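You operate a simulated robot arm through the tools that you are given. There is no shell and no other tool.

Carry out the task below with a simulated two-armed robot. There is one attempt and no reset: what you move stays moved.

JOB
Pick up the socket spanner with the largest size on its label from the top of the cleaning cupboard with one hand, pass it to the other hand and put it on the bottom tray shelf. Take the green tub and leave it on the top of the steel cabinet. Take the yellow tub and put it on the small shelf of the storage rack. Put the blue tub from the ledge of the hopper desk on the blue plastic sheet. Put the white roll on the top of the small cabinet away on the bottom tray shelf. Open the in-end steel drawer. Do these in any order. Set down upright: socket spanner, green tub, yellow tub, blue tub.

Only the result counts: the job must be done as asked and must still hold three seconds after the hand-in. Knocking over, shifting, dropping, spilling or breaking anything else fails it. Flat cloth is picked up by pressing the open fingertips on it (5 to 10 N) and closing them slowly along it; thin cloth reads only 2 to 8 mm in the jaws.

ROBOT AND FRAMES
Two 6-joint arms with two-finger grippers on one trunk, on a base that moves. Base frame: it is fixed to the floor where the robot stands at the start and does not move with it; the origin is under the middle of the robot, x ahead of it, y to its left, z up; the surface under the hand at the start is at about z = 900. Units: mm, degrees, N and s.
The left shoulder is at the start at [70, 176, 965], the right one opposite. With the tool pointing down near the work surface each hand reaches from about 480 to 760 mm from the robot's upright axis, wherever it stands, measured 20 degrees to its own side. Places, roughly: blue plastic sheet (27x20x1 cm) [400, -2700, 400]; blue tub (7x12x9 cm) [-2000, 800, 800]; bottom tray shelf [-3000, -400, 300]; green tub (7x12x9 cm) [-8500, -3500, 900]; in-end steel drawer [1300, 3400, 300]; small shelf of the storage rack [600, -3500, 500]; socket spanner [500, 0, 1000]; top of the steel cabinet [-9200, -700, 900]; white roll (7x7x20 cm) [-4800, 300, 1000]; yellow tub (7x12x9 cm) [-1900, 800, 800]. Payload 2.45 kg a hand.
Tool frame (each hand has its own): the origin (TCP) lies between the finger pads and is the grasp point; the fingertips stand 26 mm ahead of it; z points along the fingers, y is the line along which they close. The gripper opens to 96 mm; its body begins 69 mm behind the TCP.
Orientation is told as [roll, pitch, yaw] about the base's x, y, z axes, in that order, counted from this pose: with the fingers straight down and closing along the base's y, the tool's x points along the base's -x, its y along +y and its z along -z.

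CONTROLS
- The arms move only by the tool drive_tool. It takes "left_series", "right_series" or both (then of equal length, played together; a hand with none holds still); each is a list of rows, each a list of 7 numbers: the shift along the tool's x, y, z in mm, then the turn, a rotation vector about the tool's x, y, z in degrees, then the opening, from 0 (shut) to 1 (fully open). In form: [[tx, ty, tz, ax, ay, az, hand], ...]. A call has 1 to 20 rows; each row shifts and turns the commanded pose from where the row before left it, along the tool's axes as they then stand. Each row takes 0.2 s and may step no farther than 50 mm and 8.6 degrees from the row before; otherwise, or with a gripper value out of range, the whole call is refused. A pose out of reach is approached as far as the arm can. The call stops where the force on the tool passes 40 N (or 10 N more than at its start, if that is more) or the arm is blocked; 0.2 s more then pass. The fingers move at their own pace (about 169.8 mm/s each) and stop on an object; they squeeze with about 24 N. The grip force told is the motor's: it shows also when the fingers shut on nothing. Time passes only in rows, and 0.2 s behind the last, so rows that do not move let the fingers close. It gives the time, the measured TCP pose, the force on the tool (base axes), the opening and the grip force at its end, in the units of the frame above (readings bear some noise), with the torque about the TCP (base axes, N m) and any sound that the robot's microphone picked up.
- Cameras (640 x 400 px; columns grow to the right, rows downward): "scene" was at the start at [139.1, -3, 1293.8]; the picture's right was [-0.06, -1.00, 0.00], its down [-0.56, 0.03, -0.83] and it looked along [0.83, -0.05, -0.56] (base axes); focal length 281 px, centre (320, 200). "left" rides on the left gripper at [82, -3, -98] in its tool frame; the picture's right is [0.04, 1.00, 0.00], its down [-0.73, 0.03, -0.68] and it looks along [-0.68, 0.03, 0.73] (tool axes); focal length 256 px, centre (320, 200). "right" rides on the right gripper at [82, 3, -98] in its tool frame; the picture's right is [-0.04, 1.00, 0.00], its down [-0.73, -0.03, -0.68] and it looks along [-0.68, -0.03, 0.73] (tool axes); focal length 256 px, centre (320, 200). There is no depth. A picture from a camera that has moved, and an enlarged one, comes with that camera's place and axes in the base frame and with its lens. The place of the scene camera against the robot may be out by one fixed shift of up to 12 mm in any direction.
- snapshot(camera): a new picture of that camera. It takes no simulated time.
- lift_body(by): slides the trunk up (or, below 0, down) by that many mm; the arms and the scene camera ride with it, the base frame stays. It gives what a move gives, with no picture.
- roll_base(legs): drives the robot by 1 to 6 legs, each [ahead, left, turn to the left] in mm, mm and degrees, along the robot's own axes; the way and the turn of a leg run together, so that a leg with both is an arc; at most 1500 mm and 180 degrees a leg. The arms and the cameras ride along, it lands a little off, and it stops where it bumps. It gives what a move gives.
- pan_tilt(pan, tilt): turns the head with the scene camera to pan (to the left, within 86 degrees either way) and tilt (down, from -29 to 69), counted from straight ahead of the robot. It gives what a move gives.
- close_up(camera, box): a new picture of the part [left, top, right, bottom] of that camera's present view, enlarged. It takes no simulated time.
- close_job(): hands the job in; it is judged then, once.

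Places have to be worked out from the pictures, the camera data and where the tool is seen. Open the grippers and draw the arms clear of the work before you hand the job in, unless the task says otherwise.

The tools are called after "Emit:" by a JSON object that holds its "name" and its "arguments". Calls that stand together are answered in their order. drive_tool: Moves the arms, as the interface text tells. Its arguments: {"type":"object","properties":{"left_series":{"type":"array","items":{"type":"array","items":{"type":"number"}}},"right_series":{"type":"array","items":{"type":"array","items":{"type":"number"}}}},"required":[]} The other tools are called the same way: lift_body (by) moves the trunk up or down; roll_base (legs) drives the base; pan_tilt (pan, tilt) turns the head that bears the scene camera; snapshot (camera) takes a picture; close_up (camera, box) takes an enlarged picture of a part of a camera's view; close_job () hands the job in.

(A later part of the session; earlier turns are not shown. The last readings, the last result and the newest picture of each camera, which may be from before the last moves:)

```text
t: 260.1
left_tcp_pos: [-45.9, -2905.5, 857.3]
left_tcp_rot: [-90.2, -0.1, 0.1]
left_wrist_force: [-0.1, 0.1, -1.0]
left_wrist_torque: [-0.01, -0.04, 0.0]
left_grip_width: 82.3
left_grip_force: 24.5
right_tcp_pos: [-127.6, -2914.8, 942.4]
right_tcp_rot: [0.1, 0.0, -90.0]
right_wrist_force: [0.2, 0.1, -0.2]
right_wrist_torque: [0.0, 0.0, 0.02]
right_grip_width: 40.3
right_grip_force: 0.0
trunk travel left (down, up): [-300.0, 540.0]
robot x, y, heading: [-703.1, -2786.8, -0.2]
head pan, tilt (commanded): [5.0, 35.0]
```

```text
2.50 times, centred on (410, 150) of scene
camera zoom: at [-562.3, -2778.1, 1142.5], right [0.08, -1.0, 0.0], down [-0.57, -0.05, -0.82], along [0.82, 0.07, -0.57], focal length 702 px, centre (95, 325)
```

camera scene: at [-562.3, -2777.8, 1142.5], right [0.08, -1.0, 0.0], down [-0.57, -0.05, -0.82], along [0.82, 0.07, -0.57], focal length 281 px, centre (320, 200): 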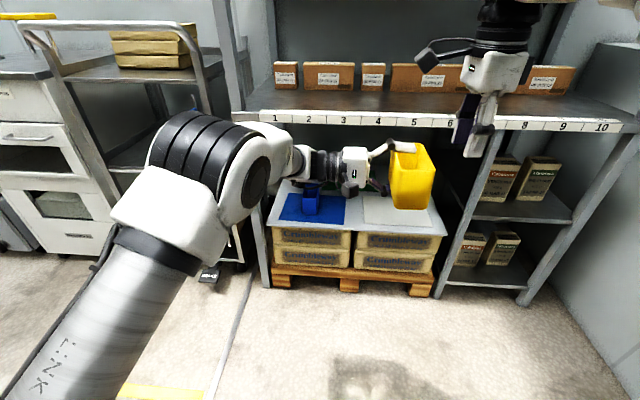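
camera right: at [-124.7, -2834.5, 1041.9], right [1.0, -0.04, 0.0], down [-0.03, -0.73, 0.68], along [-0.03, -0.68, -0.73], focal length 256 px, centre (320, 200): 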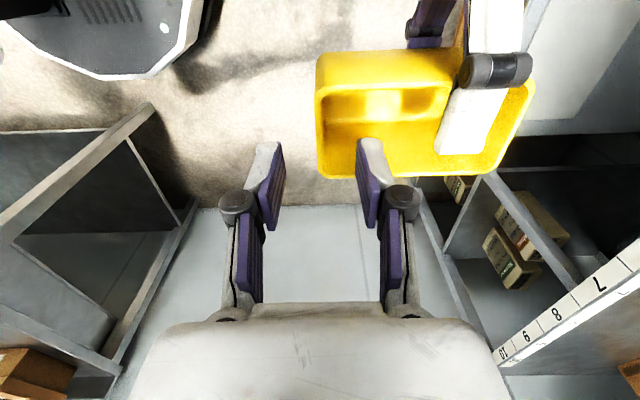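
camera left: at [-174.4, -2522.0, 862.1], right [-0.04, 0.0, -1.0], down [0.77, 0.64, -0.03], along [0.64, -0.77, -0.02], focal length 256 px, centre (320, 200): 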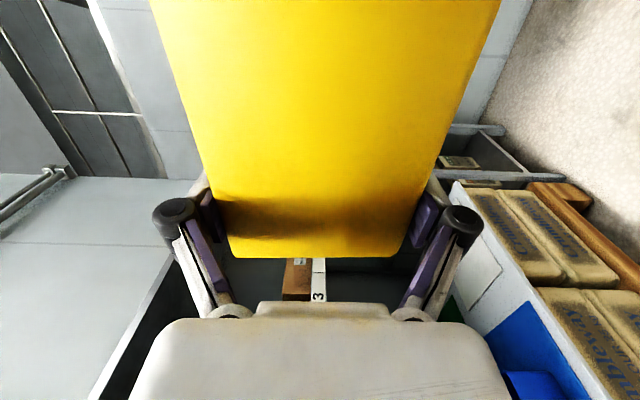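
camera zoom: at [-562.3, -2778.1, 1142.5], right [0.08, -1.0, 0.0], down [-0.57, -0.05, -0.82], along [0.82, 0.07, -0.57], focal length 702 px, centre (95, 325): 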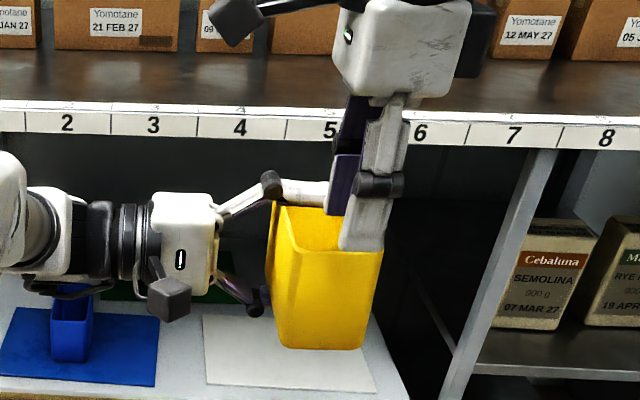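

The near end wall is centred between the right fingers. I descend about 80 mm so that the inner finger goes well down inside, checking midway.

Emit:
{"name": "drive_tool", "arguments": {"right_series": [[0, 0, 20, 0, 0, 0, 0.42], [0, 0, 20, 0, 0, 0, 0.42], [0, 0, 0, 0, 0, 0, 0.42]]}}

Emit:
{"name": "snapshot", "arguments": {"camera": "right"}}

Emit:
{"name": "drive_tool", "arguments": {"right_series": [[0, 0, 20, 0, 0, 0, 0.42], [0, 0, 20, 0, 0, 0, 0.42], [0, 0, 0, 0, 0, 0, 0.42]]}}

Emit:
{"name": "snapshot", "arguments": {"camera": "right"}}

Emit:
{"name": "close_up", "arguments": {"camera": "scene", "box": [330, 70, 490, 230]}}

```text
t: 260.9
left_tcp_pos: [-45.1, -2906.1, 858.4]
left_tcp_rot: [-90.2, -0.1, 0.0]
left_wrist_force: [1.0, 0.8, -1.6]
left_wrist_torque: [-0.04, -0.01, -0.01]
left_grip_width: 82.8
left_grip_force: 23.6
right_tcp_pos: [-127.6, -2916.2, 900.5]
right_tcp_rot: [0.0, 0.0, -90.0]
right_wrist_force: [0.1, -0.6, 0.0]
right_wrist_torque: [0.03, -0.01, 0.01]
right_grip_width: 40.4
right_grip_force: 0.0
trunk travel left (down, up): [-300.0, 540.0]
robot x, y, heading: [-699.7, -2788.0, -0.5]
head pan, tilt (commanded): [5.0, 35.0]
```

```text
taken
camera right: at [-124.9, -2835.7, 1001.6], right [1.0, -0.04, 0.0], down [-0.03, -0.73, 0.68], along [-0.03, -0.68, -0.73], focal length 256 px, centre (320, 200)
```

right: 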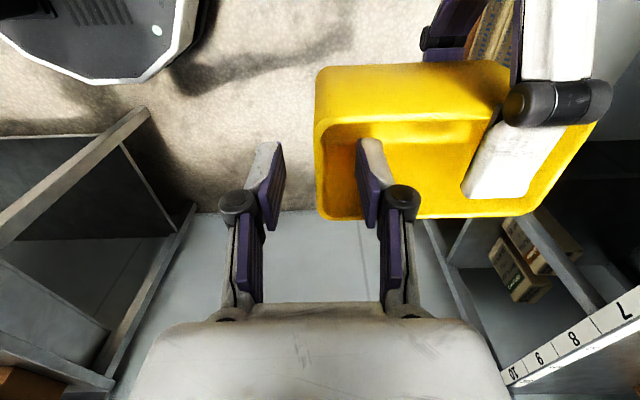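

```text
t: 261.7
left_tcp_pos: [-45.2, -2906.1, 857.7]
left_tcp_rot: [-90.2, 0.1, 0.0]
left_wrist_force: [0.1, 0.1, -0.3]
left_wrist_torque: [0.01, -0.01, 0.0]
left_grip_width: 82.6
left_grip_force: 24.3
right_tcp_pos: [-129.4, -2914.7, 863.5]
right_tcp_rot: [0.1, 0.0, -89.9]
right_wrist_force: [-0.3, 0.4, 1.1]
right_wrist_torque: [0.0, 0.01, 0.01]
right_grip_width: 40.5
right_grip_force: 0.1
trunk travel left (down, up): [-300.0, 540.0]
robot x, y, heading: [-701.2, -2788.9, -0.2]
head pan, tilt (commanded): [5.0, 35.0]
```

```text
taken
camera right: at [-124.8, -2835.2, 962.0], right [1.0, -0.04, 0.0], down [-0.03, -0.73, 0.68], along [-0.03, -0.68, -0.73], focal length 256 px, centre (320, 200)
```

right: 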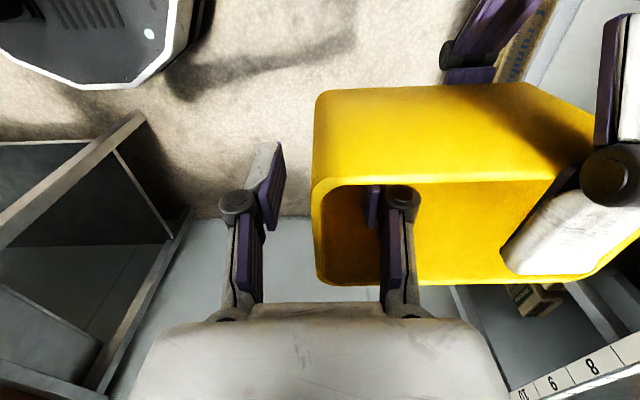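

```text
2.50 times, centred on (410, 150) of scene
camera zoom: at [-562.3, -2778.3, 1142.5], right [0.08, -1.0, 0.0], down [-0.57, -0.05, -0.82], along [0.82, 0.07, -0.57], focal length 702 px, centre (95, 325)
```

zoom: 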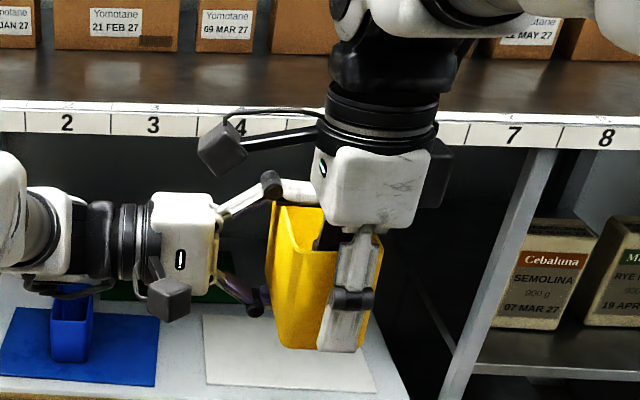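

The inner finger is about 60 mm deep in the tub. I close the right hand on the end wall.

Emit:
{"name": "drive_tool", "arguments": {"right_series": [[0, 0, 0, 0, 0, 0, 0.2], [0, 0, 0, 0, 0, 0, 0], [0, 0, 0, 0, 0, 0, 0], [0, 0, 0, 0, 0, 0, 0]]}}

Emit:
{"name": "snapshot", "arguments": {"camera": "right"}}

```text
t: 262.7
left_tcp_pos: [-45.6, -2905.5, 857.6]
left_tcp_rot: [-90.2, 0.1, -0.1]
left_wrist_force: [6.0, -0.6, -0.6]
left_wrist_torque: [-0.05, -0.11, 0.21]
left_grip_width: 82.6
left_grip_force: 24.7
right_tcp_pos: [-128.7, -2915.9, 861.8]
right_tcp_rot: [0.1, 0.0, -89.9]
right_wrist_force: [-6.4, 0.5, -0.6]
right_wrist_torque: [0.0, 0.17, -0.06]
right_grip_width: 6.1
right_grip_force: 24.0
trunk travel left (down, up): [-300.0, 540.0]
robot x, y, heading: [-700.7, -2785.6, -0.0]
head pan, tilt (commanded): [5.0, 35.0]
```

```text
taken
camera right: at [-124.8, -2835.2, 962.1], right [1.0, -0.04, 0.0], down [-0.03, -0.73, 0.68], along [-0.03, -0.68, -0.73], focal length 256 px, centre (320, 200)
```

right: 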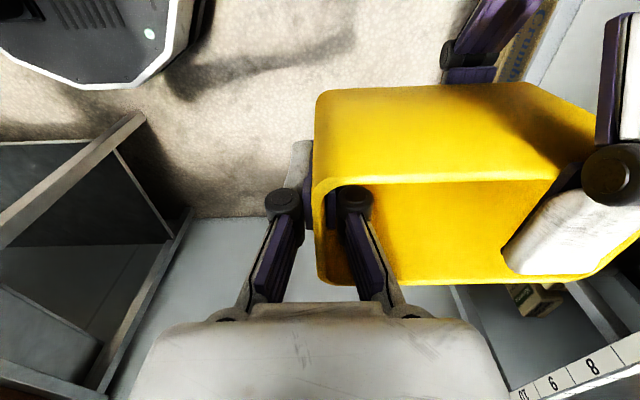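

The right hand holds the end wall (6.1 mm). I open the left hand and draw it back to the left.

Emit:
{"name": "drive_tool", "arguments": {"left_series": [[0, 0, 0, 0, 0, 0, 0.95], [0, 0, 0, 0, 0, 0, 1], [0, 0, 0, 0, 0, 0, 1]]}}

Emit:
{"name": "drive_tool", "arguments": {"left_series": [[0, 0, -20, 0, 0, 0, 1], [0, 0, -40, 0, 0, 0, 1], [0, 0, -45, 0, 0, 0, 1], [0, 0, -45, 0, 0, 0, 1], [0, 0, -45, 0, 0, 0, 1], [0, 0, 0, 0, 0, 0, 1]]}}

Emit:
{"name": "snapshot", "arguments": {"camera": "scene"}}

Emit:
{"name": "snapshot", "arguments": {"camera": "right"}}

```text
t: 263.5
left_tcp_pos: [-44.8, -2904.9, 858.2]
left_tcp_rot: [-90.2, 0.0, 0.0]
left_wrist_force: [0.1, -0.9, -0.1]
left_wrist_torque: [-0.01, -0.03, -0.01]
left_grip_width: 96.0
left_grip_force: 0.1
right_tcp_pos: [-127.5, -2915.9, 862.2]
right_tcp_rot: [0.0, 0.0, -90.0]
right_wrist_force: [-0.7, -0.8, 0.5]
right_wrist_torque: [-0.02, 0.03, -0.02]
right_grip_width: 6.1
right_grip_force: 23.9
trunk travel left (down, up): [-300.0, 540.0]
robot x, y, heading: [-699.0, -2787.8, -0.5]
head pan, tilt (commanded): [5.0, 35.0]
```

```text
t: 264.9
left_tcp_pos: [-44.5, -2712.5, 858.6]
left_tcp_rot: [-90.0, 0.0, 0.0]
left_wrist_force: [0.1, -0.2, -0.1]
left_wrist_torque: [0.01, 0.0, -0.01]
left_grip_width: 96.2
left_grip_force: 0.1
right_tcp_pos: [-129.0, -2915.5, 862.1]
right_tcp_rot: [0.0, 0.0, -89.9]
right_wrist_force: [0.3, 0.2, -0.4]
right_wrist_torque: [-0.01, 0.05, 0.0]
right_grip_width: 6.1
right_grip_force: 24.4
trunk travel left (down, up): [-300.0, 540.0]
robot x, y, heading: [-701.4, -2788.0, -0.3]
head pan, tilt (commanded): [5.0, 35.0]
```

```text
taken
camera scene: at [-562.2, -2778.6, 1142.5], right [0.08, -1.0, 0.0], down [-0.57, -0.05, -0.82], along [0.82, 0.07, -0.57], focal length 281 px, centre (320, 200)
```

scene: 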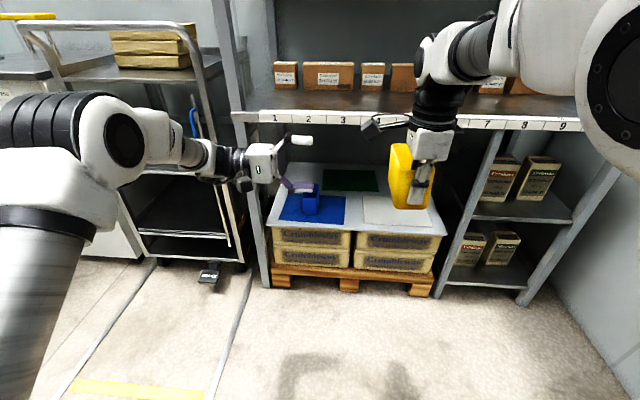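

```text
taken
camera right: at [-124.7, -2835.6, 962.1], right [1.0, -0.04, 0.0], down [-0.03, -0.73, 0.68], along [-0.03, -0.68, -0.73], focal length 256 px, centre (320, 200)
```

right: 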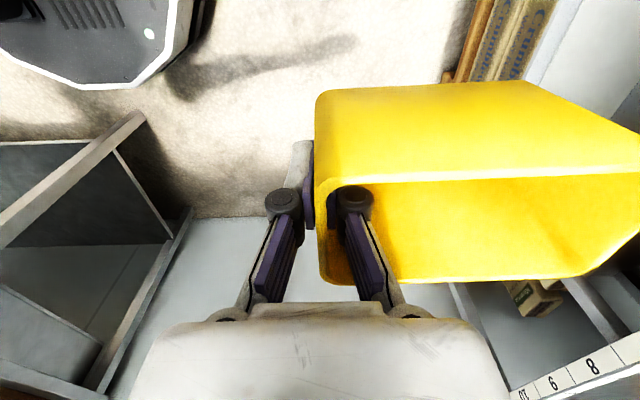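

The yellow tub is now held upright by its end wall in the right hand. I return the left hand to a tucked down-pointing pose, then turn the right hand back to yaw 0 so that the tub lies along y.

Emit:
{"name": "drive_tool", "arguments": {"left_series": [[0, 0, -40, 0, 0, 0, 0.5], [0, 0, -40, 0, 0, 0, 0.5], [0, 0, 0, -8.2, 0, 0, 0.5], [0, 0, 0, -8.2, 0, 0, 0.5], [0, 0, 0, -8.2, 0, 0, 0.5], [0, 0, 0, -8.2, 0, 0, 0.5], [0, 0, 0, -8.2, 0, 0, 0.5], [0, 0, 0, -8.2, 0, 0, 0.5], [0, 0, 0, -8.2, 0, 0, 0.5], [0, 0, 0, -8.2, 0, 0, 0.5], [0, 0, 0, -8.2, 0, 0, 0.5], [0, 0, 0, -8.2, 0, 0, 0.5], [0, 0, 0, -8.1, 0, 0, 0.5], [40, 20, 0, 0, 0, 0, 0.5], [40, 20, 0, 0, 0, 0, 0.5], [40, 20, 0, 0, 0, 0, 0.5], [0, 0, 0, 0, 0, 0, 0.5]]}}

Emit:
{"name": "drive_tool", "arguments": {"right_series": [[0, 0, -20, 0, 0, 0, 0], [-10, 0, 0, 0, 0, -8.2, 0], [-10, 0, 0, 0, 0, -8.2, 0], [0, 0, 0, 0, 0, -8.2, 0], [0, 0, 0, 0, 0, -8.2, 0], [0, 0, 0, 0, 0, -8.2, 0], [0, 0, 0, 0, 0, -8.2, 0], [0, 0, 0, 0, 0, -8.2, 0], [0, 0, 0, 0, 0, -8.2, 0], [0, 0, 0, 0, 0, -8.2, 0], [0, 0, 0, 0, 0, -8.2, 0], [0, 0, 0, 0, 0, -8, 0], [0, 0, 0, 0, 0, 0, 0]]}}

Emit:
{"name": "snapshot", "arguments": {"camera": "scene"}}

Emit:
{"name": "snapshot", "arguments": {"camera": "right"}}

```text
t: 268.5
left_tcp_pos: [-164.0, -2572.8, 853.2]
left_tcp_rot: [0.0, 0.1, 0.0]
left_wrist_force: [0.7, 0.1, -0.7]
left_wrist_torque: [0.0, 0.02, 0.0]
left_grip_width: 47.9
left_grip_force: 0.1
right_tcp_pos: [-126.4, -2916.7, 861.6]
right_tcp_rot: [0.1, 0.0, -90.0]
right_wrist_force: [0.5, 0.7, -0.3]
right_wrist_torque: [0.01, 0.05, 0.02]
right_grip_width: 6.1
right_grip_force: 23.7
trunk travel left (down, up): [-300.0, 540.0]
robot x, y, heading: [-698.0, -2788.3, -0.3]
head pan, tilt (commanded): [5.0, 35.0]
```

```text
t: 271.3
left_tcp_pos: [-165.2, -2572.3, 854.0]
left_tcp_rot: [-0.1, 0.1, 0.0]
left_wrist_force: [-0.3, -0.1, 0.0]
left_wrist_torque: [0.01, -0.02, 0.02]
left_grip_width: 48.1
left_grip_force: 0.0
right_tcp_pos: [-126.8, -2934.7, 881.2]
right_tcp_rot: [0.0, -0.1, 0.2]
right_wrist_force: [0.7, 0.2, -1.0]
right_wrist_torque: [-0.04, 0.03, 0.0]
right_grip_width: 6.3
right_grip_force: 23.8
trunk travel left (down, up): [-300.0, 540.0]
robot x, y, heading: [-701.3, -2783.6, -0.3]
head pan, tilt (commanded): [5.0, 35.0]
```

```text
taken
camera scene: at [-562.2, -2778.2, 1142.5], right [0.08, -1.0, 0.0], down [-0.57, -0.05, -0.82], along [0.82, 0.07, -0.57], focal length 281 px, centre (320, 200)
```

scene: 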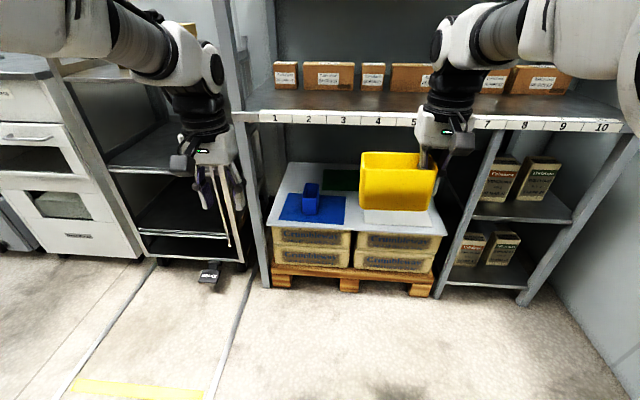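

```text
taken
camera right: at [-209.1, -2932.0, 981.7], right [0.04, 1.0, 0.0], down [0.73, -0.03, 0.68], along [0.68, -0.03, -0.73], focal length 256 px, centre (320, 200)
```

right: 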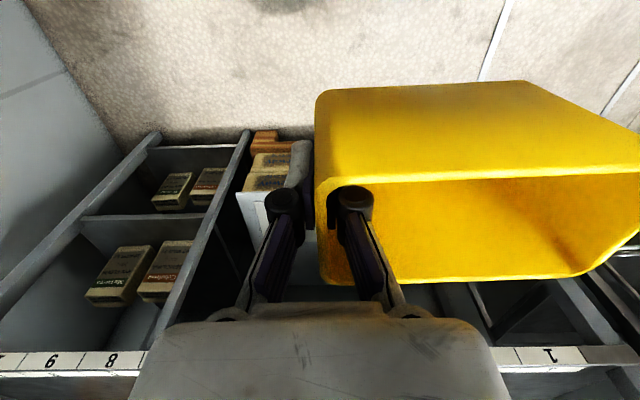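

The tub is upright, lengthwise along y. I zoom in on the small shelf to fix the height and position of its front edge.

Emit:
{"name": "close_up", "arguments": {"camera": "right", "box": [40, 120, 280, 350]}}

Emit:
{"name": "close_up", "arguments": {"camera": "scene", "box": [420, 110, 620, 310]}}

```text
1.74 times, centred on (160, 235) of right
camera zoom: at [-209.1, -2932.0, 981.7], right [0.04, 1.0, 0.0], down [0.73, -0.03, 0.68], along [0.68, -0.03, -0.73], focal length 445 px, centre (598, 139)
```

zoom: 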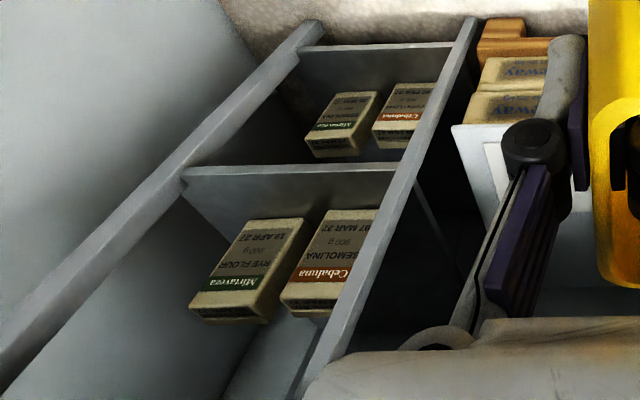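

```text
2.00 times, centred on (520, 210) of scene
camera zoom: at [-562.2, -2778.2, 1142.5], right [0.08, -1.0, 0.0], down [-0.57, -0.05, -0.82], along [0.82, 0.07, -0.57], focal length 561 px, centre (-80, 180)
```

zoom: 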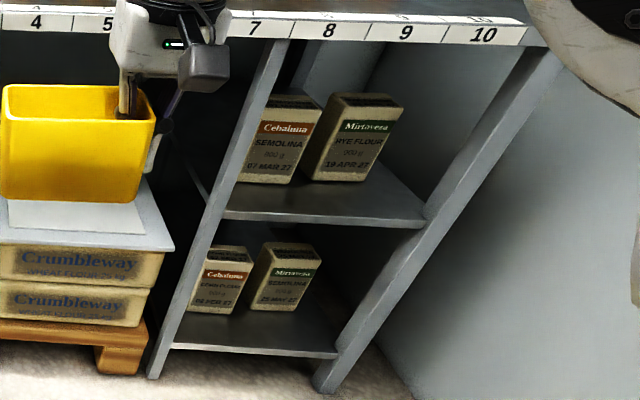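

Combining the views, the small shelf's front edge is near x ≈ 290, z ≈ 503, and the flour boxes start near x ≈ 390–410, so the tub (61 mm deep that way) fits in front of them around x ≈ 338. I tuck both hands, drive forward and then right in front of the bay, well clear of the posts this time.

Emit:
{"name": "drive_tool", "arguments": {"left_series": [[30, 5, 0, 0, 0, 0, 0.5], [30, 5, 0, 0, 0, 0, 0.5], [0, 0, 0, 0, 0, 0, 0.5]], "right_series": [[0, -25, 0, 0, 0, 0, 0], [0, -25, 0, 0, 0, 0, 0], [0, 0, 0, 0, 0, 0, 0]]}}

Emit:
{"name": "roll_base", "arguments": {"legs": [[250, 0, 0.3], [0, -280, 0], [0, -277, 0]]}}

Emit:
{"name": "snapshot", "arguments": {"camera": "right"}}

Emit:
{"name": "pan_tilt", "arguments": {"pan": -15, "tilt": 35}}

Emit:
{"name": "snapshot", "arguments": {"camera": "scene"}}

```text
t: 272.1
left_tcp_pos: [-224.5, -2563.6, 855.2]
left_tcp_rot: [-0.2, 0.0, 0.0]
left_wrist_force: [0.3, -0.1, -0.6]
left_wrist_torque: [0.02, 0.0, -0.02]
left_grip_width: 47.8
left_grip_force: 0.1
right_tcp_pos: [-126.7, -2983.3, 882.1]
right_tcp_rot: [-0.1, -0.1, 0.0]
right_wrist_force: [0.5, 0.2, -0.3]
right_wrist_torque: [-0.05, 0.02, 0.0]
right_grip_width: 6.2
right_grip_force: 23.8
trunk travel left (down, up): [-300.0, 540.0]
robot x, y, heading: [-700.3, -2788.4, -0.3]
head pan, tilt (commanded): [5.0, 35.0]
```

```text
t: 277.1
left_tcp_pos: [27.4, -3118.8, 857.1]
left_tcp_rot: [0.0, 0.0, 0.2]
left_wrist_force: [-0.3, -1.0, 0.2]
left_wrist_torque: [0.03, -0.04, 0.02]
left_grip_width: 48.2
left_grip_force: 0.1
right_tcp_pos: [127.1, -3539.1, 881.8]
right_tcp_rot: [0.0, 0.0, 0.1]
right_wrist_force: [0.5, 0.3, -0.6]
right_wrist_torque: [-0.03, 0.03, 0.02]
right_grip_width: 6.1
right_grip_force: 24.2
trunk travel left (down, up): [-300.0, 540.0]
robot x, y, heading: [-450.5, -3341.9, 0.1]
head pan, tilt (commanded): [5.0, 35.0]
```

```text
taken
camera right: at [45.1, -3535.8, 982.0], right [0.04, 1.0, 0.0], down [0.73, -0.03, 0.68], along [0.68, -0.02, -0.73], focal length 256 px, centre (320, 200)
```

right: 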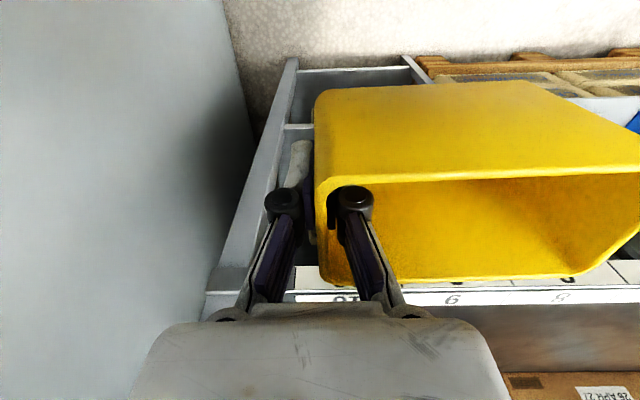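

```text
t: 277.9
left_tcp_pos: [26.0, -3118.7, 856.6]
left_tcp_rot: [0.0, 0.0, 0.2]
left_wrist_force: [-0.1, 0.2, -0.4]
left_wrist_torque: [0.0, -0.01, 0.02]
left_grip_width: 47.9
left_grip_force: 0.1
right_tcp_pos: [126.5, -3538.7, 882.5]
right_tcp_rot: [0.0, 0.0, 0.1]
right_wrist_force: [-0.5, -0.5, -1.4]
right_wrist_torque: [-0.04, -0.02, -0.01]
right_grip_width: 5.9
right_grip_force: 24.1
trunk travel left (down, up): [-300.0, 540.0]
robot x, y, heading: [-448.8, -3344.8, -0.0]
head pan, tilt (commanded): [-15.0, 35.0]
```

```text
taken
camera scene: at [-312.6, -3364.1, 1142.5], right [-0.26, -0.97, 0.0], down [-0.55, 0.15, -0.82], along [0.79, -0.21, -0.57], focal length 281 px, centre (320, 200)
```

scene: 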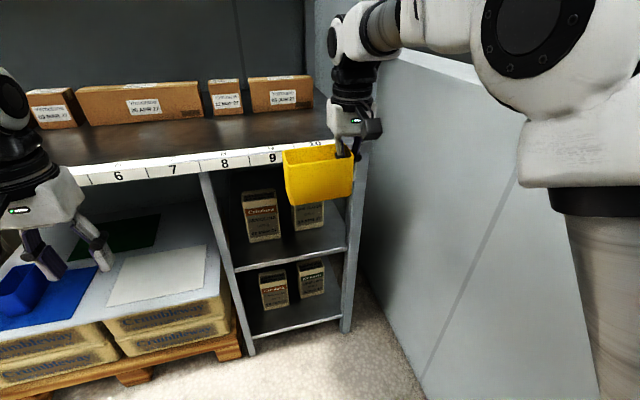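

The hand is in front of the bay; the right post is near y = −3654. I shift the hand 14 mm left, lower the trunk by 300 mm, and look from the lower viewpoint.

Emit:
{"name": "drive_tool", "arguments": {"right_series": [[0, 14, 0, 0, 0, 0, 0], [0, 0, 0, 0, 0, 0, 0]]}}

Emit:
{"name": "lift_body", "arguments": {"by": -300}}

Emit:
{"name": "snapshot", "arguments": {"camera": "right"}}

Emit:
{"name": "pan_tilt", "arguments": {"pan": -15, "tilt": 20}}

Emit:
{"name": "snapshot", "arguments": {"camera": "scene"}}

```text
t: 278.5
left_tcp_pos: [25.8, -3118.5, 855.7]
left_tcp_rot: [-0.1, -0.1, 0.2]
left_wrist_force: [0.5, -0.2, -0.1]
left_wrist_torque: [0.02, -0.01, 0.04]
left_grip_width: 48.1
left_grip_force: 0.0
right_tcp_pos: [127.2, -3523.3, 881.2]
right_tcp_rot: [0.0, 0.0, 0.3]
right_wrist_force: [-0.4, -1.2, -0.7]
right_wrist_torque: [-0.04, 0.01, 0.01]
right_grip_width: 6.0
right_grip_force: 24.1
trunk travel left (down, up): [-300.0, 540.0]
robot x, y, heading: [-445.0, -3344.6, -0.0]
head pan, tilt (commanded): [-15.0, 35.0]
```

```text
t: 281.5
left_tcp_pos: [26.9, -3118.0, 556.1]
left_tcp_rot: [-0.1, 0.0, 0.1]
left_wrist_force: [0.4, 0.9, 1.1]
left_wrist_torque: [0.01, -0.02, 0.02]
left_grip_width: 48.1
left_grip_force: 0.0
right_tcp_pos: [125.8, -3523.3, 581.4]
right_tcp_rot: [0.0, 0.1, 0.3]
right_wrist_force: [-0.6, 0.0, -1.2]
right_wrist_torque: [-0.06, 0.02, -0.02]
right_grip_width: 6.2
right_grip_force: 24.0
trunk travel left (down, up): [0.0, 840.0]
robot x, y, heading: [-447.6, -3345.3, -0.1]
head pan, tilt (commanded): [-15.0, 35.0]
```

```text
taken
camera right: at [45.0, -3521.0, 681.4], right [0.04, 1.0, 0.0], down [0.73, -0.03, 0.68], along [0.68, -0.02, -0.73], focal length 256 px, centre (320, 200)
```

right: 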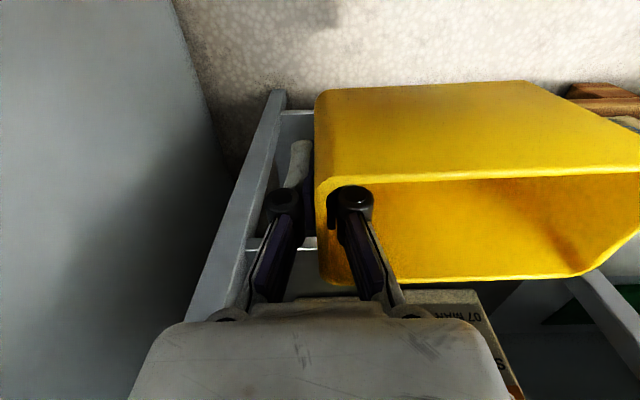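

```text
t: 282.3
left_tcp_pos: [26.1, -3117.0, 555.5]
left_tcp_rot: [-0.1, 0.0, 0.2]
left_wrist_force: [0.5, 0.6, -0.1]
left_wrist_torque: [-0.01, 0.0, 0.0]
left_grip_width: 48.0
left_grip_force: 0.1
right_tcp_pos: [126.3, -3522.7, 581.9]
right_tcp_rot: [0.1, 0.0, 0.3]
right_wrist_force: [0.6, 0.6, -1.5]
right_wrist_torque: [-0.04, 0.01, 0.02]
right_grip_width: 6.0
right_grip_force: 24.3
trunk travel left (down, up): [0.0, 840.0]
robot x, y, heading: [-448.7, -3343.2, 0.2]
head pan, tilt (commanded): [-15.0, 20.0]
```

```text
taken
camera scene: at [-307.9, -3365.4, 866.3], right [-0.26, -0.97, 0.0], down [-0.33, 0.09, -0.94], along [0.91, -0.24, -0.34], focal length 281 px, centre (320, 200)
```

scene: 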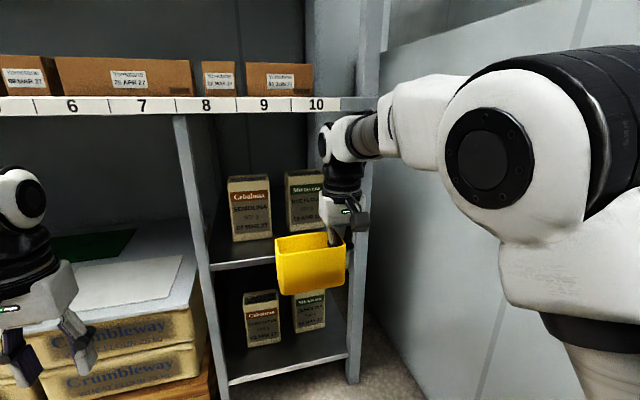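

From this viewpoint the wrist joint's top would just foul the numbered shelf at this height, so I must enter at TCP z ≈ 560, which leaves about 12–18 mm under the tub. I lower the hand to that and drive forward 100 mm.

Emit:
{"name": "drive_tool", "arguments": {"right_series": [[0, 0, 11, 0, 0, 0, 0], [0, 0, 10, 0, 0, 0, 0], [0, 0, 0, 0, 0, 0, 0]]}}

Emit:
{"name": "roll_base", "arguments": {"legs": [[95, 0, 0]]}}

Emit:
{"name": "snapshot", "arguments": {"camera": "scene"}}

Emit:
{"name": "snapshot", "arguments": {"camera": "right"}}

Emit:
{"name": "snapshot", "arguments": {"camera": "left"}}

```text
t: 283.1
left_tcp_pos: [25.7, -3118.5, 555.9]
left_tcp_rot: [-0.1, -0.1, 0.1]
left_wrist_force: [0.1, 0.0, 0.1]
left_wrist_torque: [0.01, 0.0, 0.03]
left_grip_width: 48.1
left_grip_force: 0.1
right_tcp_pos: [126.8, -3524.1, 560.4]
right_tcp_rot: [0.0, 0.0, 0.2]
right_wrist_force: [0.0, 0.9, -0.6]
right_wrist_torque: [-0.06, 0.02, -0.01]
right_grip_width: 6.0
right_grip_force: 24.1
trunk travel left (down, up): [0.0, 840.0]
robot x, y, heading: [-448.0, -3343.1, -0.4]
head pan, tilt (commanded): [-15.0, 20.0]
```

```text
t: 284.2
left_tcp_pos: [119.6, -3118.6, 555.4]
left_tcp_rot: [-0.2, 0.1, 0.1]
left_wrist_force: [0.0, 0.0, -0.3]
left_wrist_torque: [-0.03, -0.03, 0.0]
left_grip_width: 48.0
left_grip_force: 0.2
right_tcp_pos: [220.8, -3523.4, 561.3]
right_tcp_rot: [-0.1, 0.1, 0.2]
right_wrist_force: [-0.3, 0.1, -0.8]
right_wrist_torque: [-0.03, -0.03, 0.0]
right_grip_width: 6.0
right_grip_force: 23.7
trunk travel left (down, up): [0.0, 840.0]
robot x, y, heading: [-353.2, -3341.7, 0.3]
head pan, tilt (commanded): [-15.0, 20.0]
```

```text
taken
camera scene: at [-214.0, -3365.5, 866.3], right [-0.26, -0.97, 0.0], down [-0.33, 0.09, -0.94], along [0.91, -0.24, -0.34], focal length 281 px, centre (320, 200)
```

scene: 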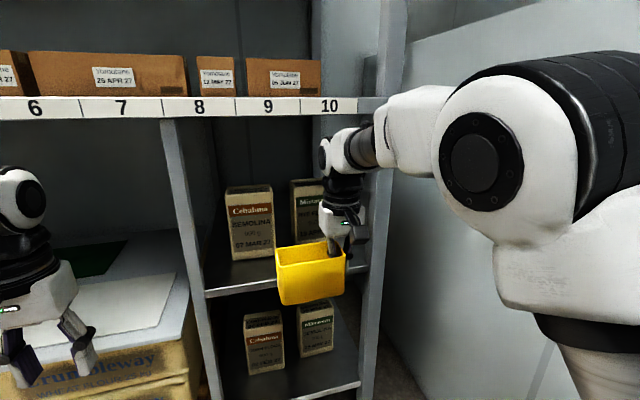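

```text
taken
camera right: at [138.6, -3520.9, 660.8], right [0.04, 1.0, 0.0], down [0.73, -0.03, 0.68], along [0.68, -0.03, -0.73], focal length 256 px, centre (320, 200)
```

right: 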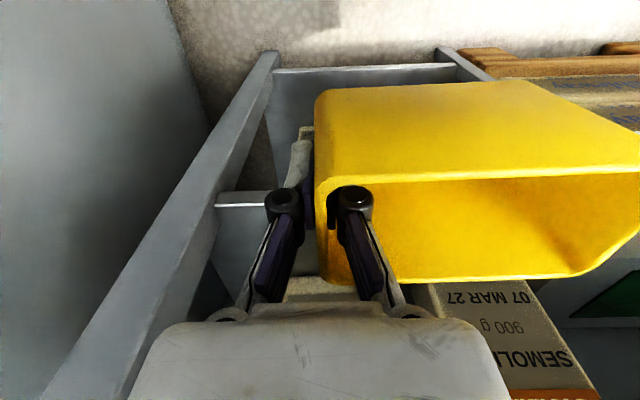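

```text
taken
camera left: at [38.1, -3120.7, 656.4], right [-0.04, 1.0, 0.0], down [0.73, 0.03, 0.68], along [0.68, 0.03, -0.73], focal length 256 px, centre (320, 200)
```

left: 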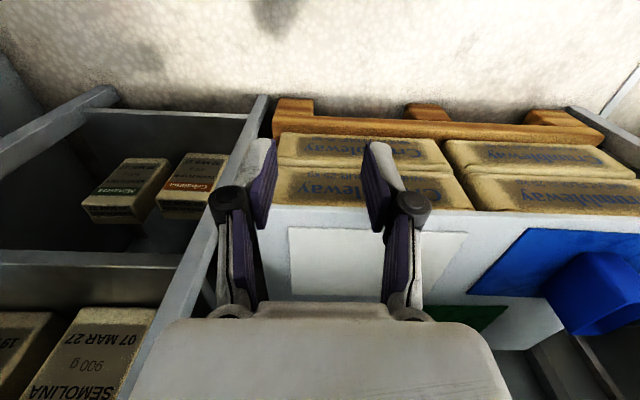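

The left and right wrist views agree on the small shelf's edge at about x = 293, z = 501. Before going under the numbered shelf I zoom in to measure the clearance between my wrist joint and the shelf's lower edge.

Emit:
{"name": "close_up", "arguments": {"camera": "scene", "box": [240, 80, 440, 220]}}

```text
2.86 times, centred on (340, 150) of scene
camera zoom: at [-214.0, -3365.5, 866.3], right [-0.26, -0.97, 0.0], down [-0.33, 0.09, -0.94], along [0.91, -0.24, -0.34], focal length 802 px, centre (263, 343)
```

zoom: 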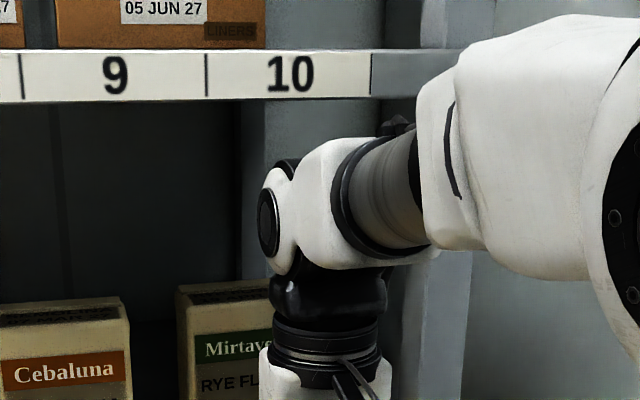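

The numbered shelf's lower edge is about 18–20 mm above the wrist joint at this height. I lower another 7 mm and advance in 30 mm steps.

Emit:
{"name": "drive_tool", "arguments": {"right_series": [[0, 0, 7, 0, 0, 0, 0], [-30, 0, 0, 0, 0, 0, 0], [-30, 0, 0, 0, 0, 0, 0], [0, 0, 0, 0, 0, 0, 0]]}}

Emit:
{"name": "close_up", "arguments": {"camera": "scene", "box": [220, 80, 440, 320]}}

Emit:
{"name": "snapshot", "arguments": {"camera": "right"}}

```text
t: 285.2
left_tcp_pos: [121.1, -3117.7, 555.3]
left_tcp_rot: [-0.1, 0.0, 0.2]
left_wrist_force: [0.9, -0.6, 0.0]
left_wrist_torque: [0.0, 0.03, 0.03]
left_grip_width: 48.0
left_grip_force: 0.0
right_tcp_pos: [278.7, -3524.2, 554.5]
right_tcp_rot: [0.0, 0.0, 0.2]
right_wrist_force: [0.6, 0.8, -1.4]
right_wrist_torque: [-0.05, 0.05, -0.02]
right_grip_width: 6.0
right_grip_force: 24.1
trunk travel left (down, up): [0.0, 840.0]
robot x, y, heading: [-357.3, -3339.9, -0.1]
head pan, tilt (commanded): [-15.0, 20.0]
```

```text
1.67 times, centred on (330, 200) of scene
camera zoom: at [-213.9, -3365.6, 866.3], right [-0.26, -0.97, 0.0], down [-0.33, 0.09, -0.94], along [0.91, -0.24, -0.34], focal length 468 px, centre (303, 200)
```

zoom: 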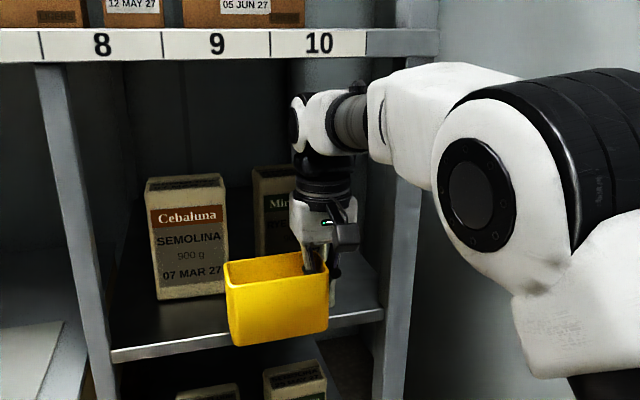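

```text
taken
camera right: at [198.7, -3521.7, 653.9], right [0.04, 1.0, 0.0], down [0.73, -0.03, 0.68], along [0.68, -0.03, -0.73], focal length 256 px, centre (320, 200)
```

right: 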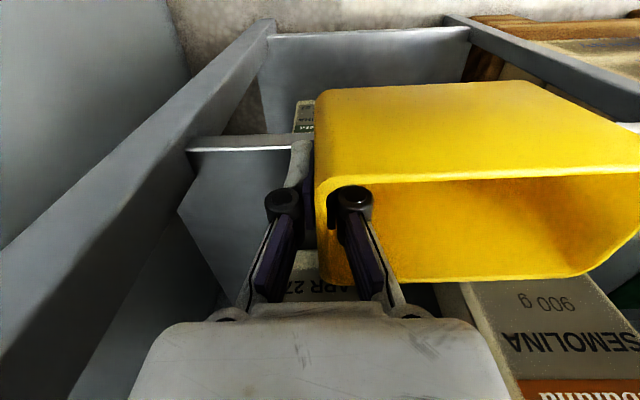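

Clearance looks fine and no force shows. I continue the last 62 mm into the shelf.

Emit:
{"name": "drive_tool", "arguments": {"right_series": [[-25, 0, 0, 0, 0, 0, 0], [-22, 0, 0, 0, 0, 0, 0], [-15, 0, 0, 0, 0, 0, 0], [0, 0, 0, 0, 0, 0, 0]]}}

Emit:
{"name": "close_up", "arguments": {"camera": "scene", "box": [220, 80, 440, 320]}}

Emit:
{"name": "snapshot", "arguments": {"camera": "right"}}

Emit:
{"name": "snapshot", "arguments": {"camera": "left"}}

```text
t: 286.2
left_tcp_pos: [120.5, -3118.0, 556.1]
left_tcp_rot: [-0.1, 0.0, 0.3]
left_wrist_force: [-0.4, 0.8, 0.4]
left_wrist_torque: [0.06, 0.0, 0.0]
left_grip_width: 48.0
left_grip_force: 0.1
right_tcp_pos: [342.1, -3523.4, 554.4]
right_tcp_rot: [-0.2, 0.0, 0.2]
right_wrist_force: [1.2, -0.3, -1.8]
right_wrist_torque: [-0.01, 0.02, 0.0]
right_grip_width: 6.1
right_grip_force: 24.1
trunk travel left (down, up): [0.0, 840.0]
robot x, y, heading: [-353.4, -3346.4, -0.1]
head pan, tilt (commanded): [-15.0, 20.0]
```

```text
1.67 times, centred on (330, 200) of scene
camera zoom: at [-213.9, -3365.6, 866.3], right [-0.26, -0.97, 0.0], down [-0.33, 0.09, -0.94], along [0.91, -0.24, -0.34], focal length 468 px, centre (303, 200)
```

zoom: 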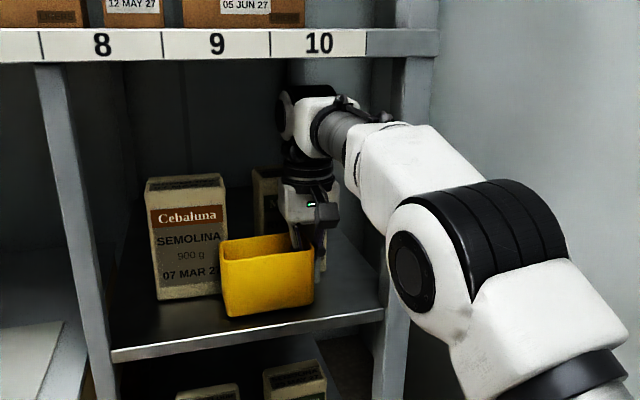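

```text
taken
camera right: at [260.7, -3521.3, 653.8], right [0.04, 1.0, 0.0], down [0.73, -0.03, 0.68], along [0.68, -0.03, -0.73], focal length 256 px, centre (320, 200)
```

right: 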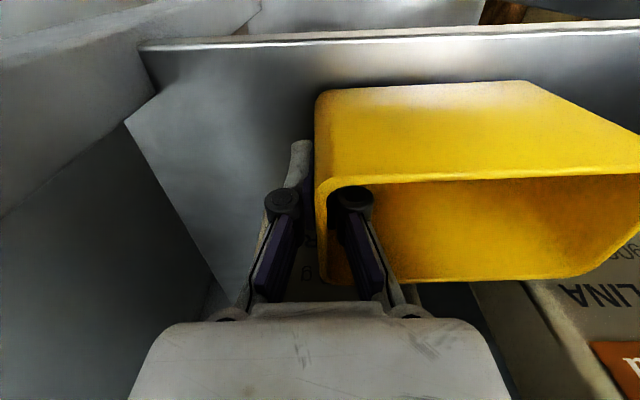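

```text
taken
camera left: at [38.1, -3120.7, 656.4], right [-0.04, 1.0, 0.0], down [0.73, 0.03, 0.68], along [0.68, 0.03, -0.73], focal length 256 px, centre (320, 200)
```

left: 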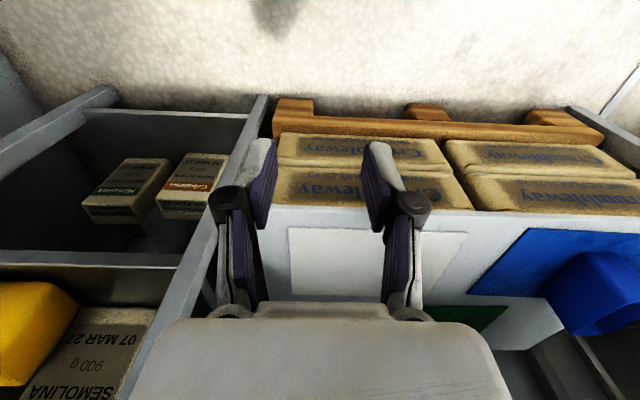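

The tub is over the shelf: its front is about 20 mm inside the edge and about 25 mm short of the flour box. I lower in small steps to contact.

Emit:
{"name": "drive_tool", "arguments": {"right_series": [[0, 0, 3, 0, 0, 0, 0], [0, 0, 0, 0, 0, 0, 0]]}}

Emit:
{"name": "drive_tool", "arguments": {"right_series": [[0, 0, 2, 0, 0, 0, 0], [0, 0, 0, 0, 0, 0, 0]]}}

Emit:
{"name": "drive_tool", "arguments": {"right_series": [[0, 0, 2, 0, 0, 0, 0], [0, 0, 0, 0, 0, 0, 0]]}}

```text
t: 286.8
left_tcp_pos: [118.8, -3117.8, 556.0]
left_tcp_rot: [0.0, 0.0, 0.2]
left_wrist_force: [-0.3, 0.0, -0.5]
left_wrist_torque: [0.0, -0.03, -0.01]
left_grip_width: 48.0
left_grip_force: 0.1
right_tcp_pos: [341.5, -3523.3, 551.8]
right_tcp_rot: [0.0, 0.0, 0.3]
right_wrist_force: [0.1, 0.8, -1.1]
right_wrist_torque: [-0.07, 0.01, 0.01]
right_grip_width: 6.0
right_grip_force: 24.3
trunk travel left (down, up): [0.0, 840.0]
robot x, y, heading: [-354.7, -3341.4, -0.0]
head pan, tilt (commanded): [-15.0, 20.0]
```

```text
t: 287.4
left_tcp_pos: [119.7, -3117.7, 556.2]
left_tcp_rot: [-0.1, -0.1, 0.1]
left_wrist_force: [1.0, 0.3, -1.8]
left_wrist_torque: [0.0, 0.0, -0.02]
left_grip_width: 47.8
left_grip_force: 0.2
right_tcp_pos: [342.8, -3524.0, 547.9]
right_tcp_rot: [0.1, 0.1, 0.1]
right_wrist_force: [0.5, 0.4, -0.4]
right_wrist_torque: [0.0, 0.02, 0.01]
right_grip_width: 5.9
right_grip_force: 23.9
trunk travel left (down, up): [0.0, 840.0]
robot x, y, heading: [-357.6, -3347.9, 0.0]
head pan, tilt (commanded): [-15.0, 20.0]
```

```text
t: 288.0
left_tcp_pos: [121.0, -3118.9, 554.9]
left_tcp_rot: [-0.1, 0.0, 0.1]
left_wrist_force: [-0.5, -0.2, 0.1]
left_wrist_torque: [0.01, 0.02, -0.02]
left_grip_width: 47.8
left_grip_force: 0.1
right_tcp_pos: [343.1, -3522.7, 546.4]
right_tcp_rot: [-0.1, -0.1, 0.2]
right_wrist_force: [-0.2, -0.2, 1.1]
right_wrist_torque: [0.01, 0.07, 0.01]
right_grip_width: 5.9
right_grip_force: 24.0
trunk travel left (down, up): [0.0, 840.0]
robot x, y, heading: [-358.6, -3345.3, -0.1]
head pan, tilt (commanded): [-15.0, 20.0]
```

Contact is beginning (about +1 N). One more millimetre to seat it fully.

Emit:
{"name": "drive_tool", "arguments": {"right_series": [[0, 0, 1, 0, 0, 0, 0], [0, 0, 0, 0, 0, 0, 0]]}}

Emit:
{"name": "close_up", "arguments": {"camera": "scene", "box": [270, 190, 390, 300]}}

```text
t: 288.6
left_tcp_pos: [120.7, -3119.3, 555.9]
left_tcp_rot: [-0.1, 0.0, 0.1]
left_wrist_force: [0.2, -0.5, -0.1]
left_wrist_torque: [0.02, -0.01, -0.02]
left_grip_width: 48.0
left_grip_force: 0.0
right_tcp_pos: [341.9, -3523.1, 547.0]
right_tcp_rot: [0.0, -0.1, 0.1]
right_wrist_force: [2.9, -1.1, 8.6]
right_wrist_torque: [-0.04, 0.16, 0.01]
right_grip_width: 6.1
right_grip_force: 23.9
trunk travel left (down, up): [0.0, 840.0]
robot x, y, heading: [-353.1, -3345.1, 0.3]
head pan, tilt (commanded): [-15.0, 20.0]
```

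```text
3.64 times, centred on (330, 245) of scene
camera zoom: at [-214.7, -3365.4, 866.6], right [-0.26, -0.97, 0.0], down [-0.33, 0.09, -0.94], along [0.91, -0.24, -0.34], focal length 1021 px, centre (284, 36)
```

zoom: 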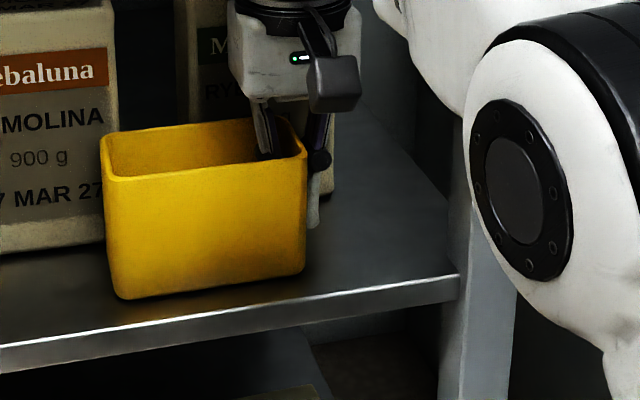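

The tub is seated fully on the small shelf. I ease off, open the fingers, and raise the hand only 12 mm for now because of the shelf above.

Emit:
{"name": "drive_tool", "arguments": {"right_series": [[0, 0, -1, 0, 0, 0, 0], [0, 0, 0, 0, 0, 0, 0.15], [0, 0, 0, 0, 0, 0, 0.35], [0, 0, 0, 0, 0, 0, 0.35], [0, 0, -6, 0, 0, 0, 0.35], [0, 0, -6, 0, 0, 0, 0.35], [0, 0, 0, 0, 0, 0, 0.35]]}}

Emit:
{"name": "snapshot", "arguments": {"camera": "right"}}

Emit:
{"name": "close_up", "arguments": {"camera": "scene", "box": [240, 80, 440, 300]}}

```text
t: 290.2
left_tcp_pos: [120.9, -3118.6, 556.0]
left_tcp_rot: [-0.1, -0.1, 0.1]
left_wrist_force: [0.3, 0.2, -0.4]
left_wrist_torque: [0.01, 0.0, 0.0]
left_grip_width: 48.4
left_grip_force: 0.2
right_tcp_pos: [343.0, -3523.6, 558.5]
right_tcp_rot: [0.0, -0.1, 0.2]
right_wrist_force: [-0.7, -0.1, -1.0]
right_wrist_torque: [-0.02, 0.0, 0.0]
right_grip_width: 33.6
right_grip_force: 0.0
trunk travel left (down, up): [0.0, 840.0]
robot x, y, heading: [-353.6, -3344.5, 0.0]
head pan, tilt (commanded): [-15.0, 20.0]
```

```text
taken
camera right: at [260.8, -3520.6, 658.9], right [0.04, 1.0, 0.0], down [0.73, -0.03, 0.68], along [0.68, -0.03, -0.73], focal length 256 px, centre (320, 200)
```

right: 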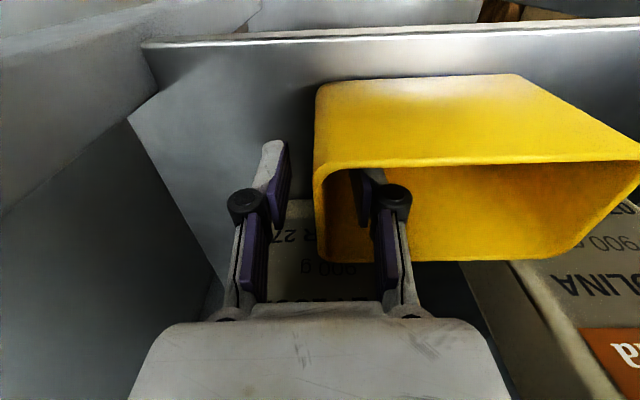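

```text
1.82 times, centred on (340, 190) of scene
camera zoom: at [-214.1, -3365.5, 866.4], right [-0.26, -0.97, 0.0], down [-0.33, 0.09, -0.94], along [0.91, -0.24, -0.34], focal length 510 px, centre (284, 218)
```

zoom: 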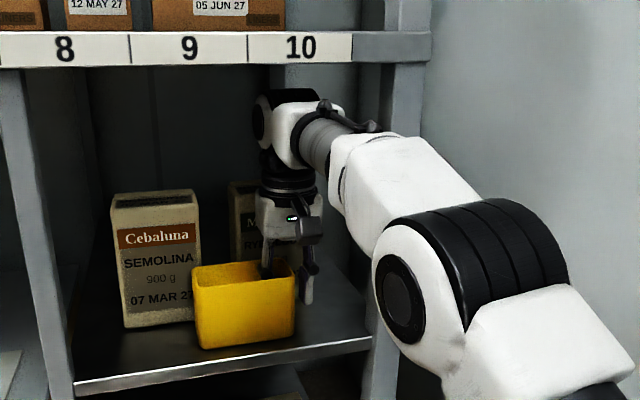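

The tub stands by itself and there is about 30 mm between my wrist and the shelf above. I raise 10 mm more, then pitch the hand 30° so the wrist swings back out from under the shelf, and check.

Emit:
{"name": "drive_tool", "arguments": {"right_series": [[0, 0, -5, 0, 0, 0, 0.35], [0, 0, -5, 0, 0, 0, 0.35], [0, 0, 0, 0, -5, 0, 0.35], [0, 0, 0, 0, -5, 0, 0.35], [0, 0, 0, 0, -5, 0, 0.35], [0, 0, 0, 0, -5, 0, 0.35], [0, 0, 0, 0, 0, 0, 0.35]]}}

Emit:
{"name": "snapshot", "arguments": {"camera": "right"}}

Emit:
{"name": "close_up", "arguments": {"camera": "scene", "box": [240, 80, 440, 300]}}

```text
t: 291.8
left_tcp_pos: [119.6, -3118.0, 556.4]
left_tcp_rot: [0.0, 0.1, 0.2]
left_wrist_force: [0.1, 0.4, -0.6]
left_wrist_torque: [-0.02, 0.01, 0.0]
left_grip_width: 48.0
left_grip_force: 0.1
right_tcp_pos: [342.1, -3523.6, 569.5]
right_tcp_rot: [0.0, -20.1, 0.2]
right_wrist_force: [0.6, 0.2, 0.8]
right_wrist_torque: [-0.01, 0.01, -0.06]
right_grip_width: 33.5
right_grip_force: 0.0
trunk travel left (down, up): [0.0, 840.0]
robot x, y, heading: [-354.4, -3340.0, 0.1]
head pan, tilt (commanded): [-15.0, 20.0]
```

```text
taken
camera right: at [231.4, -3521.0, 634.9], right [0.03, 1.0, 0.01], down [0.46, -0.03, 0.89], along [0.89, -0.02, -0.46], focal length 256 px, centre (320, 200)
```

right: 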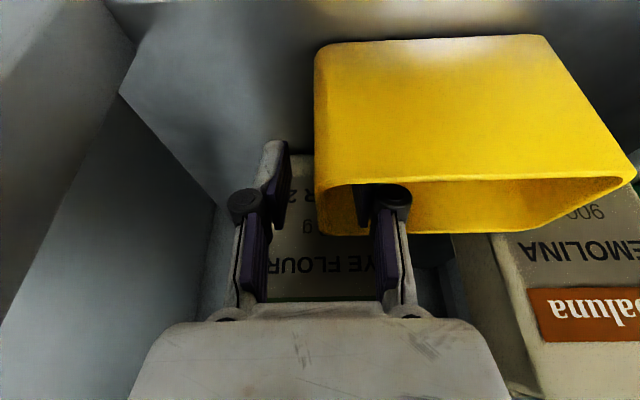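

```text
1.82 times, centred on (340, 190) of scene
camera zoom: at [-214.2, -3365.5, 866.4], right [-0.26, -0.97, 0.0], down [-0.33, 0.09, -0.94], along [0.91, -0.24, -0.34], focal length 510 px, centre (284, 218)
```

zoom: 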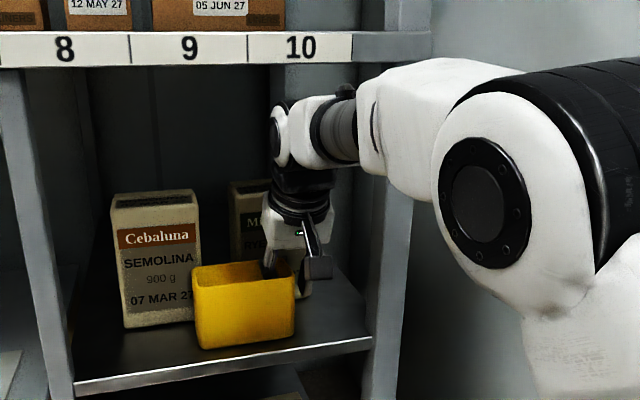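

No contact and the tub has not moved. I pitch another 10° and withdraw the fingers along their own axis, up and back.

Emit:
{"name": "drive_tool", "arguments": {"right_series": [[0, 0, -4, 0, -5, 0, 0.35], [0, 0, -4, 0, -5, 0, 0.35], [0, 0, -12, 0, 0, 0, 0.35], [0, 0, -15, 0, 0, 0, 0.35], [0, 0, -15, 0, 0, 0, 0.35], [0, 0, 0, 0, 0, 0, 0.35]]}}

Emit:
{"name": "snapshot", "arguments": {"camera": "right"}}

Emit:
{"name": "close_up", "arguments": {"camera": "scene", "box": [240, 80, 440, 300]}}

```text
t: 293.2
left_tcp_pos: [119.1, -3118.6, 556.8]
left_tcp_rot: [-0.1, 0.0, 0.1]
left_wrist_force: [0.2, -0.4, 0.6]
left_wrist_torque: [0.0, 0.0, -0.01]
left_grip_width: 47.6
left_grip_force: 0.0
right_tcp_pos: [318.0, -3520.8, 612.2]
right_tcp_rot: [-0.2, -30.0, 0.2]
right_wrist_force: [-0.1, 0.8, -0.6]
right_wrist_torque: [0.0, -0.01, 0.02]
right_grip_width: 33.8
right_grip_force: 0.1
trunk travel left (down, up): [0.0, 840.0]
robot x, y, heading: [-358.4, -3345.7, -0.0]
head pan, tilt (commanded): [-15.0, 20.0]
```

```text
taken
camera right: at [199.1, -3518.9, 658.5], right [0.03, 1.0, 0.02], down [0.3, -0.03, 0.96], along [0.95, -0.02, -0.3], focal length 256 px, centre (320, 200)
```

right: 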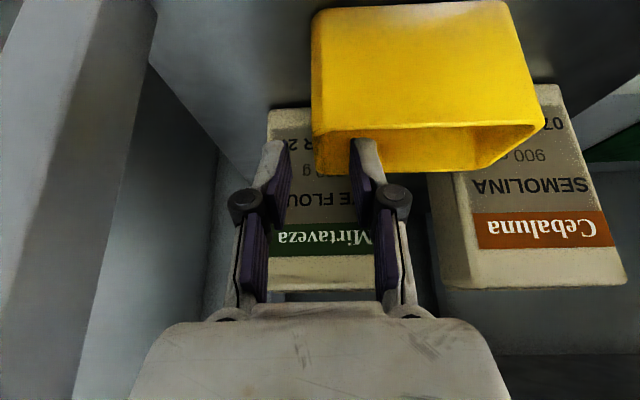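

```text
1.82 times, centred on (340, 190) of scene
camera zoom: at [-214.2, -3365.5, 866.4], right [-0.26, -0.97, 0.0], down [-0.33, 0.09, -0.94], along [0.91, -0.24, -0.34], focal length 510 px, centre (284, 218)
```

zoom: 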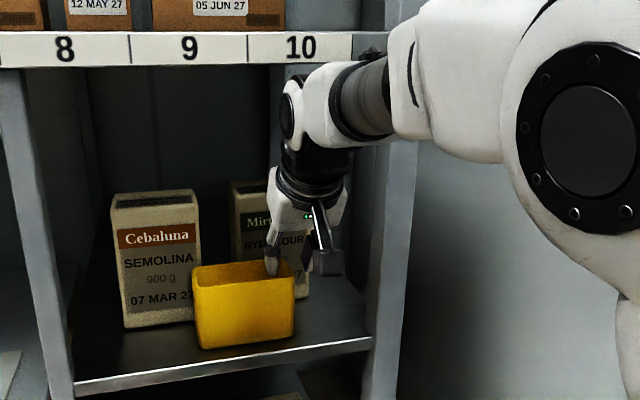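

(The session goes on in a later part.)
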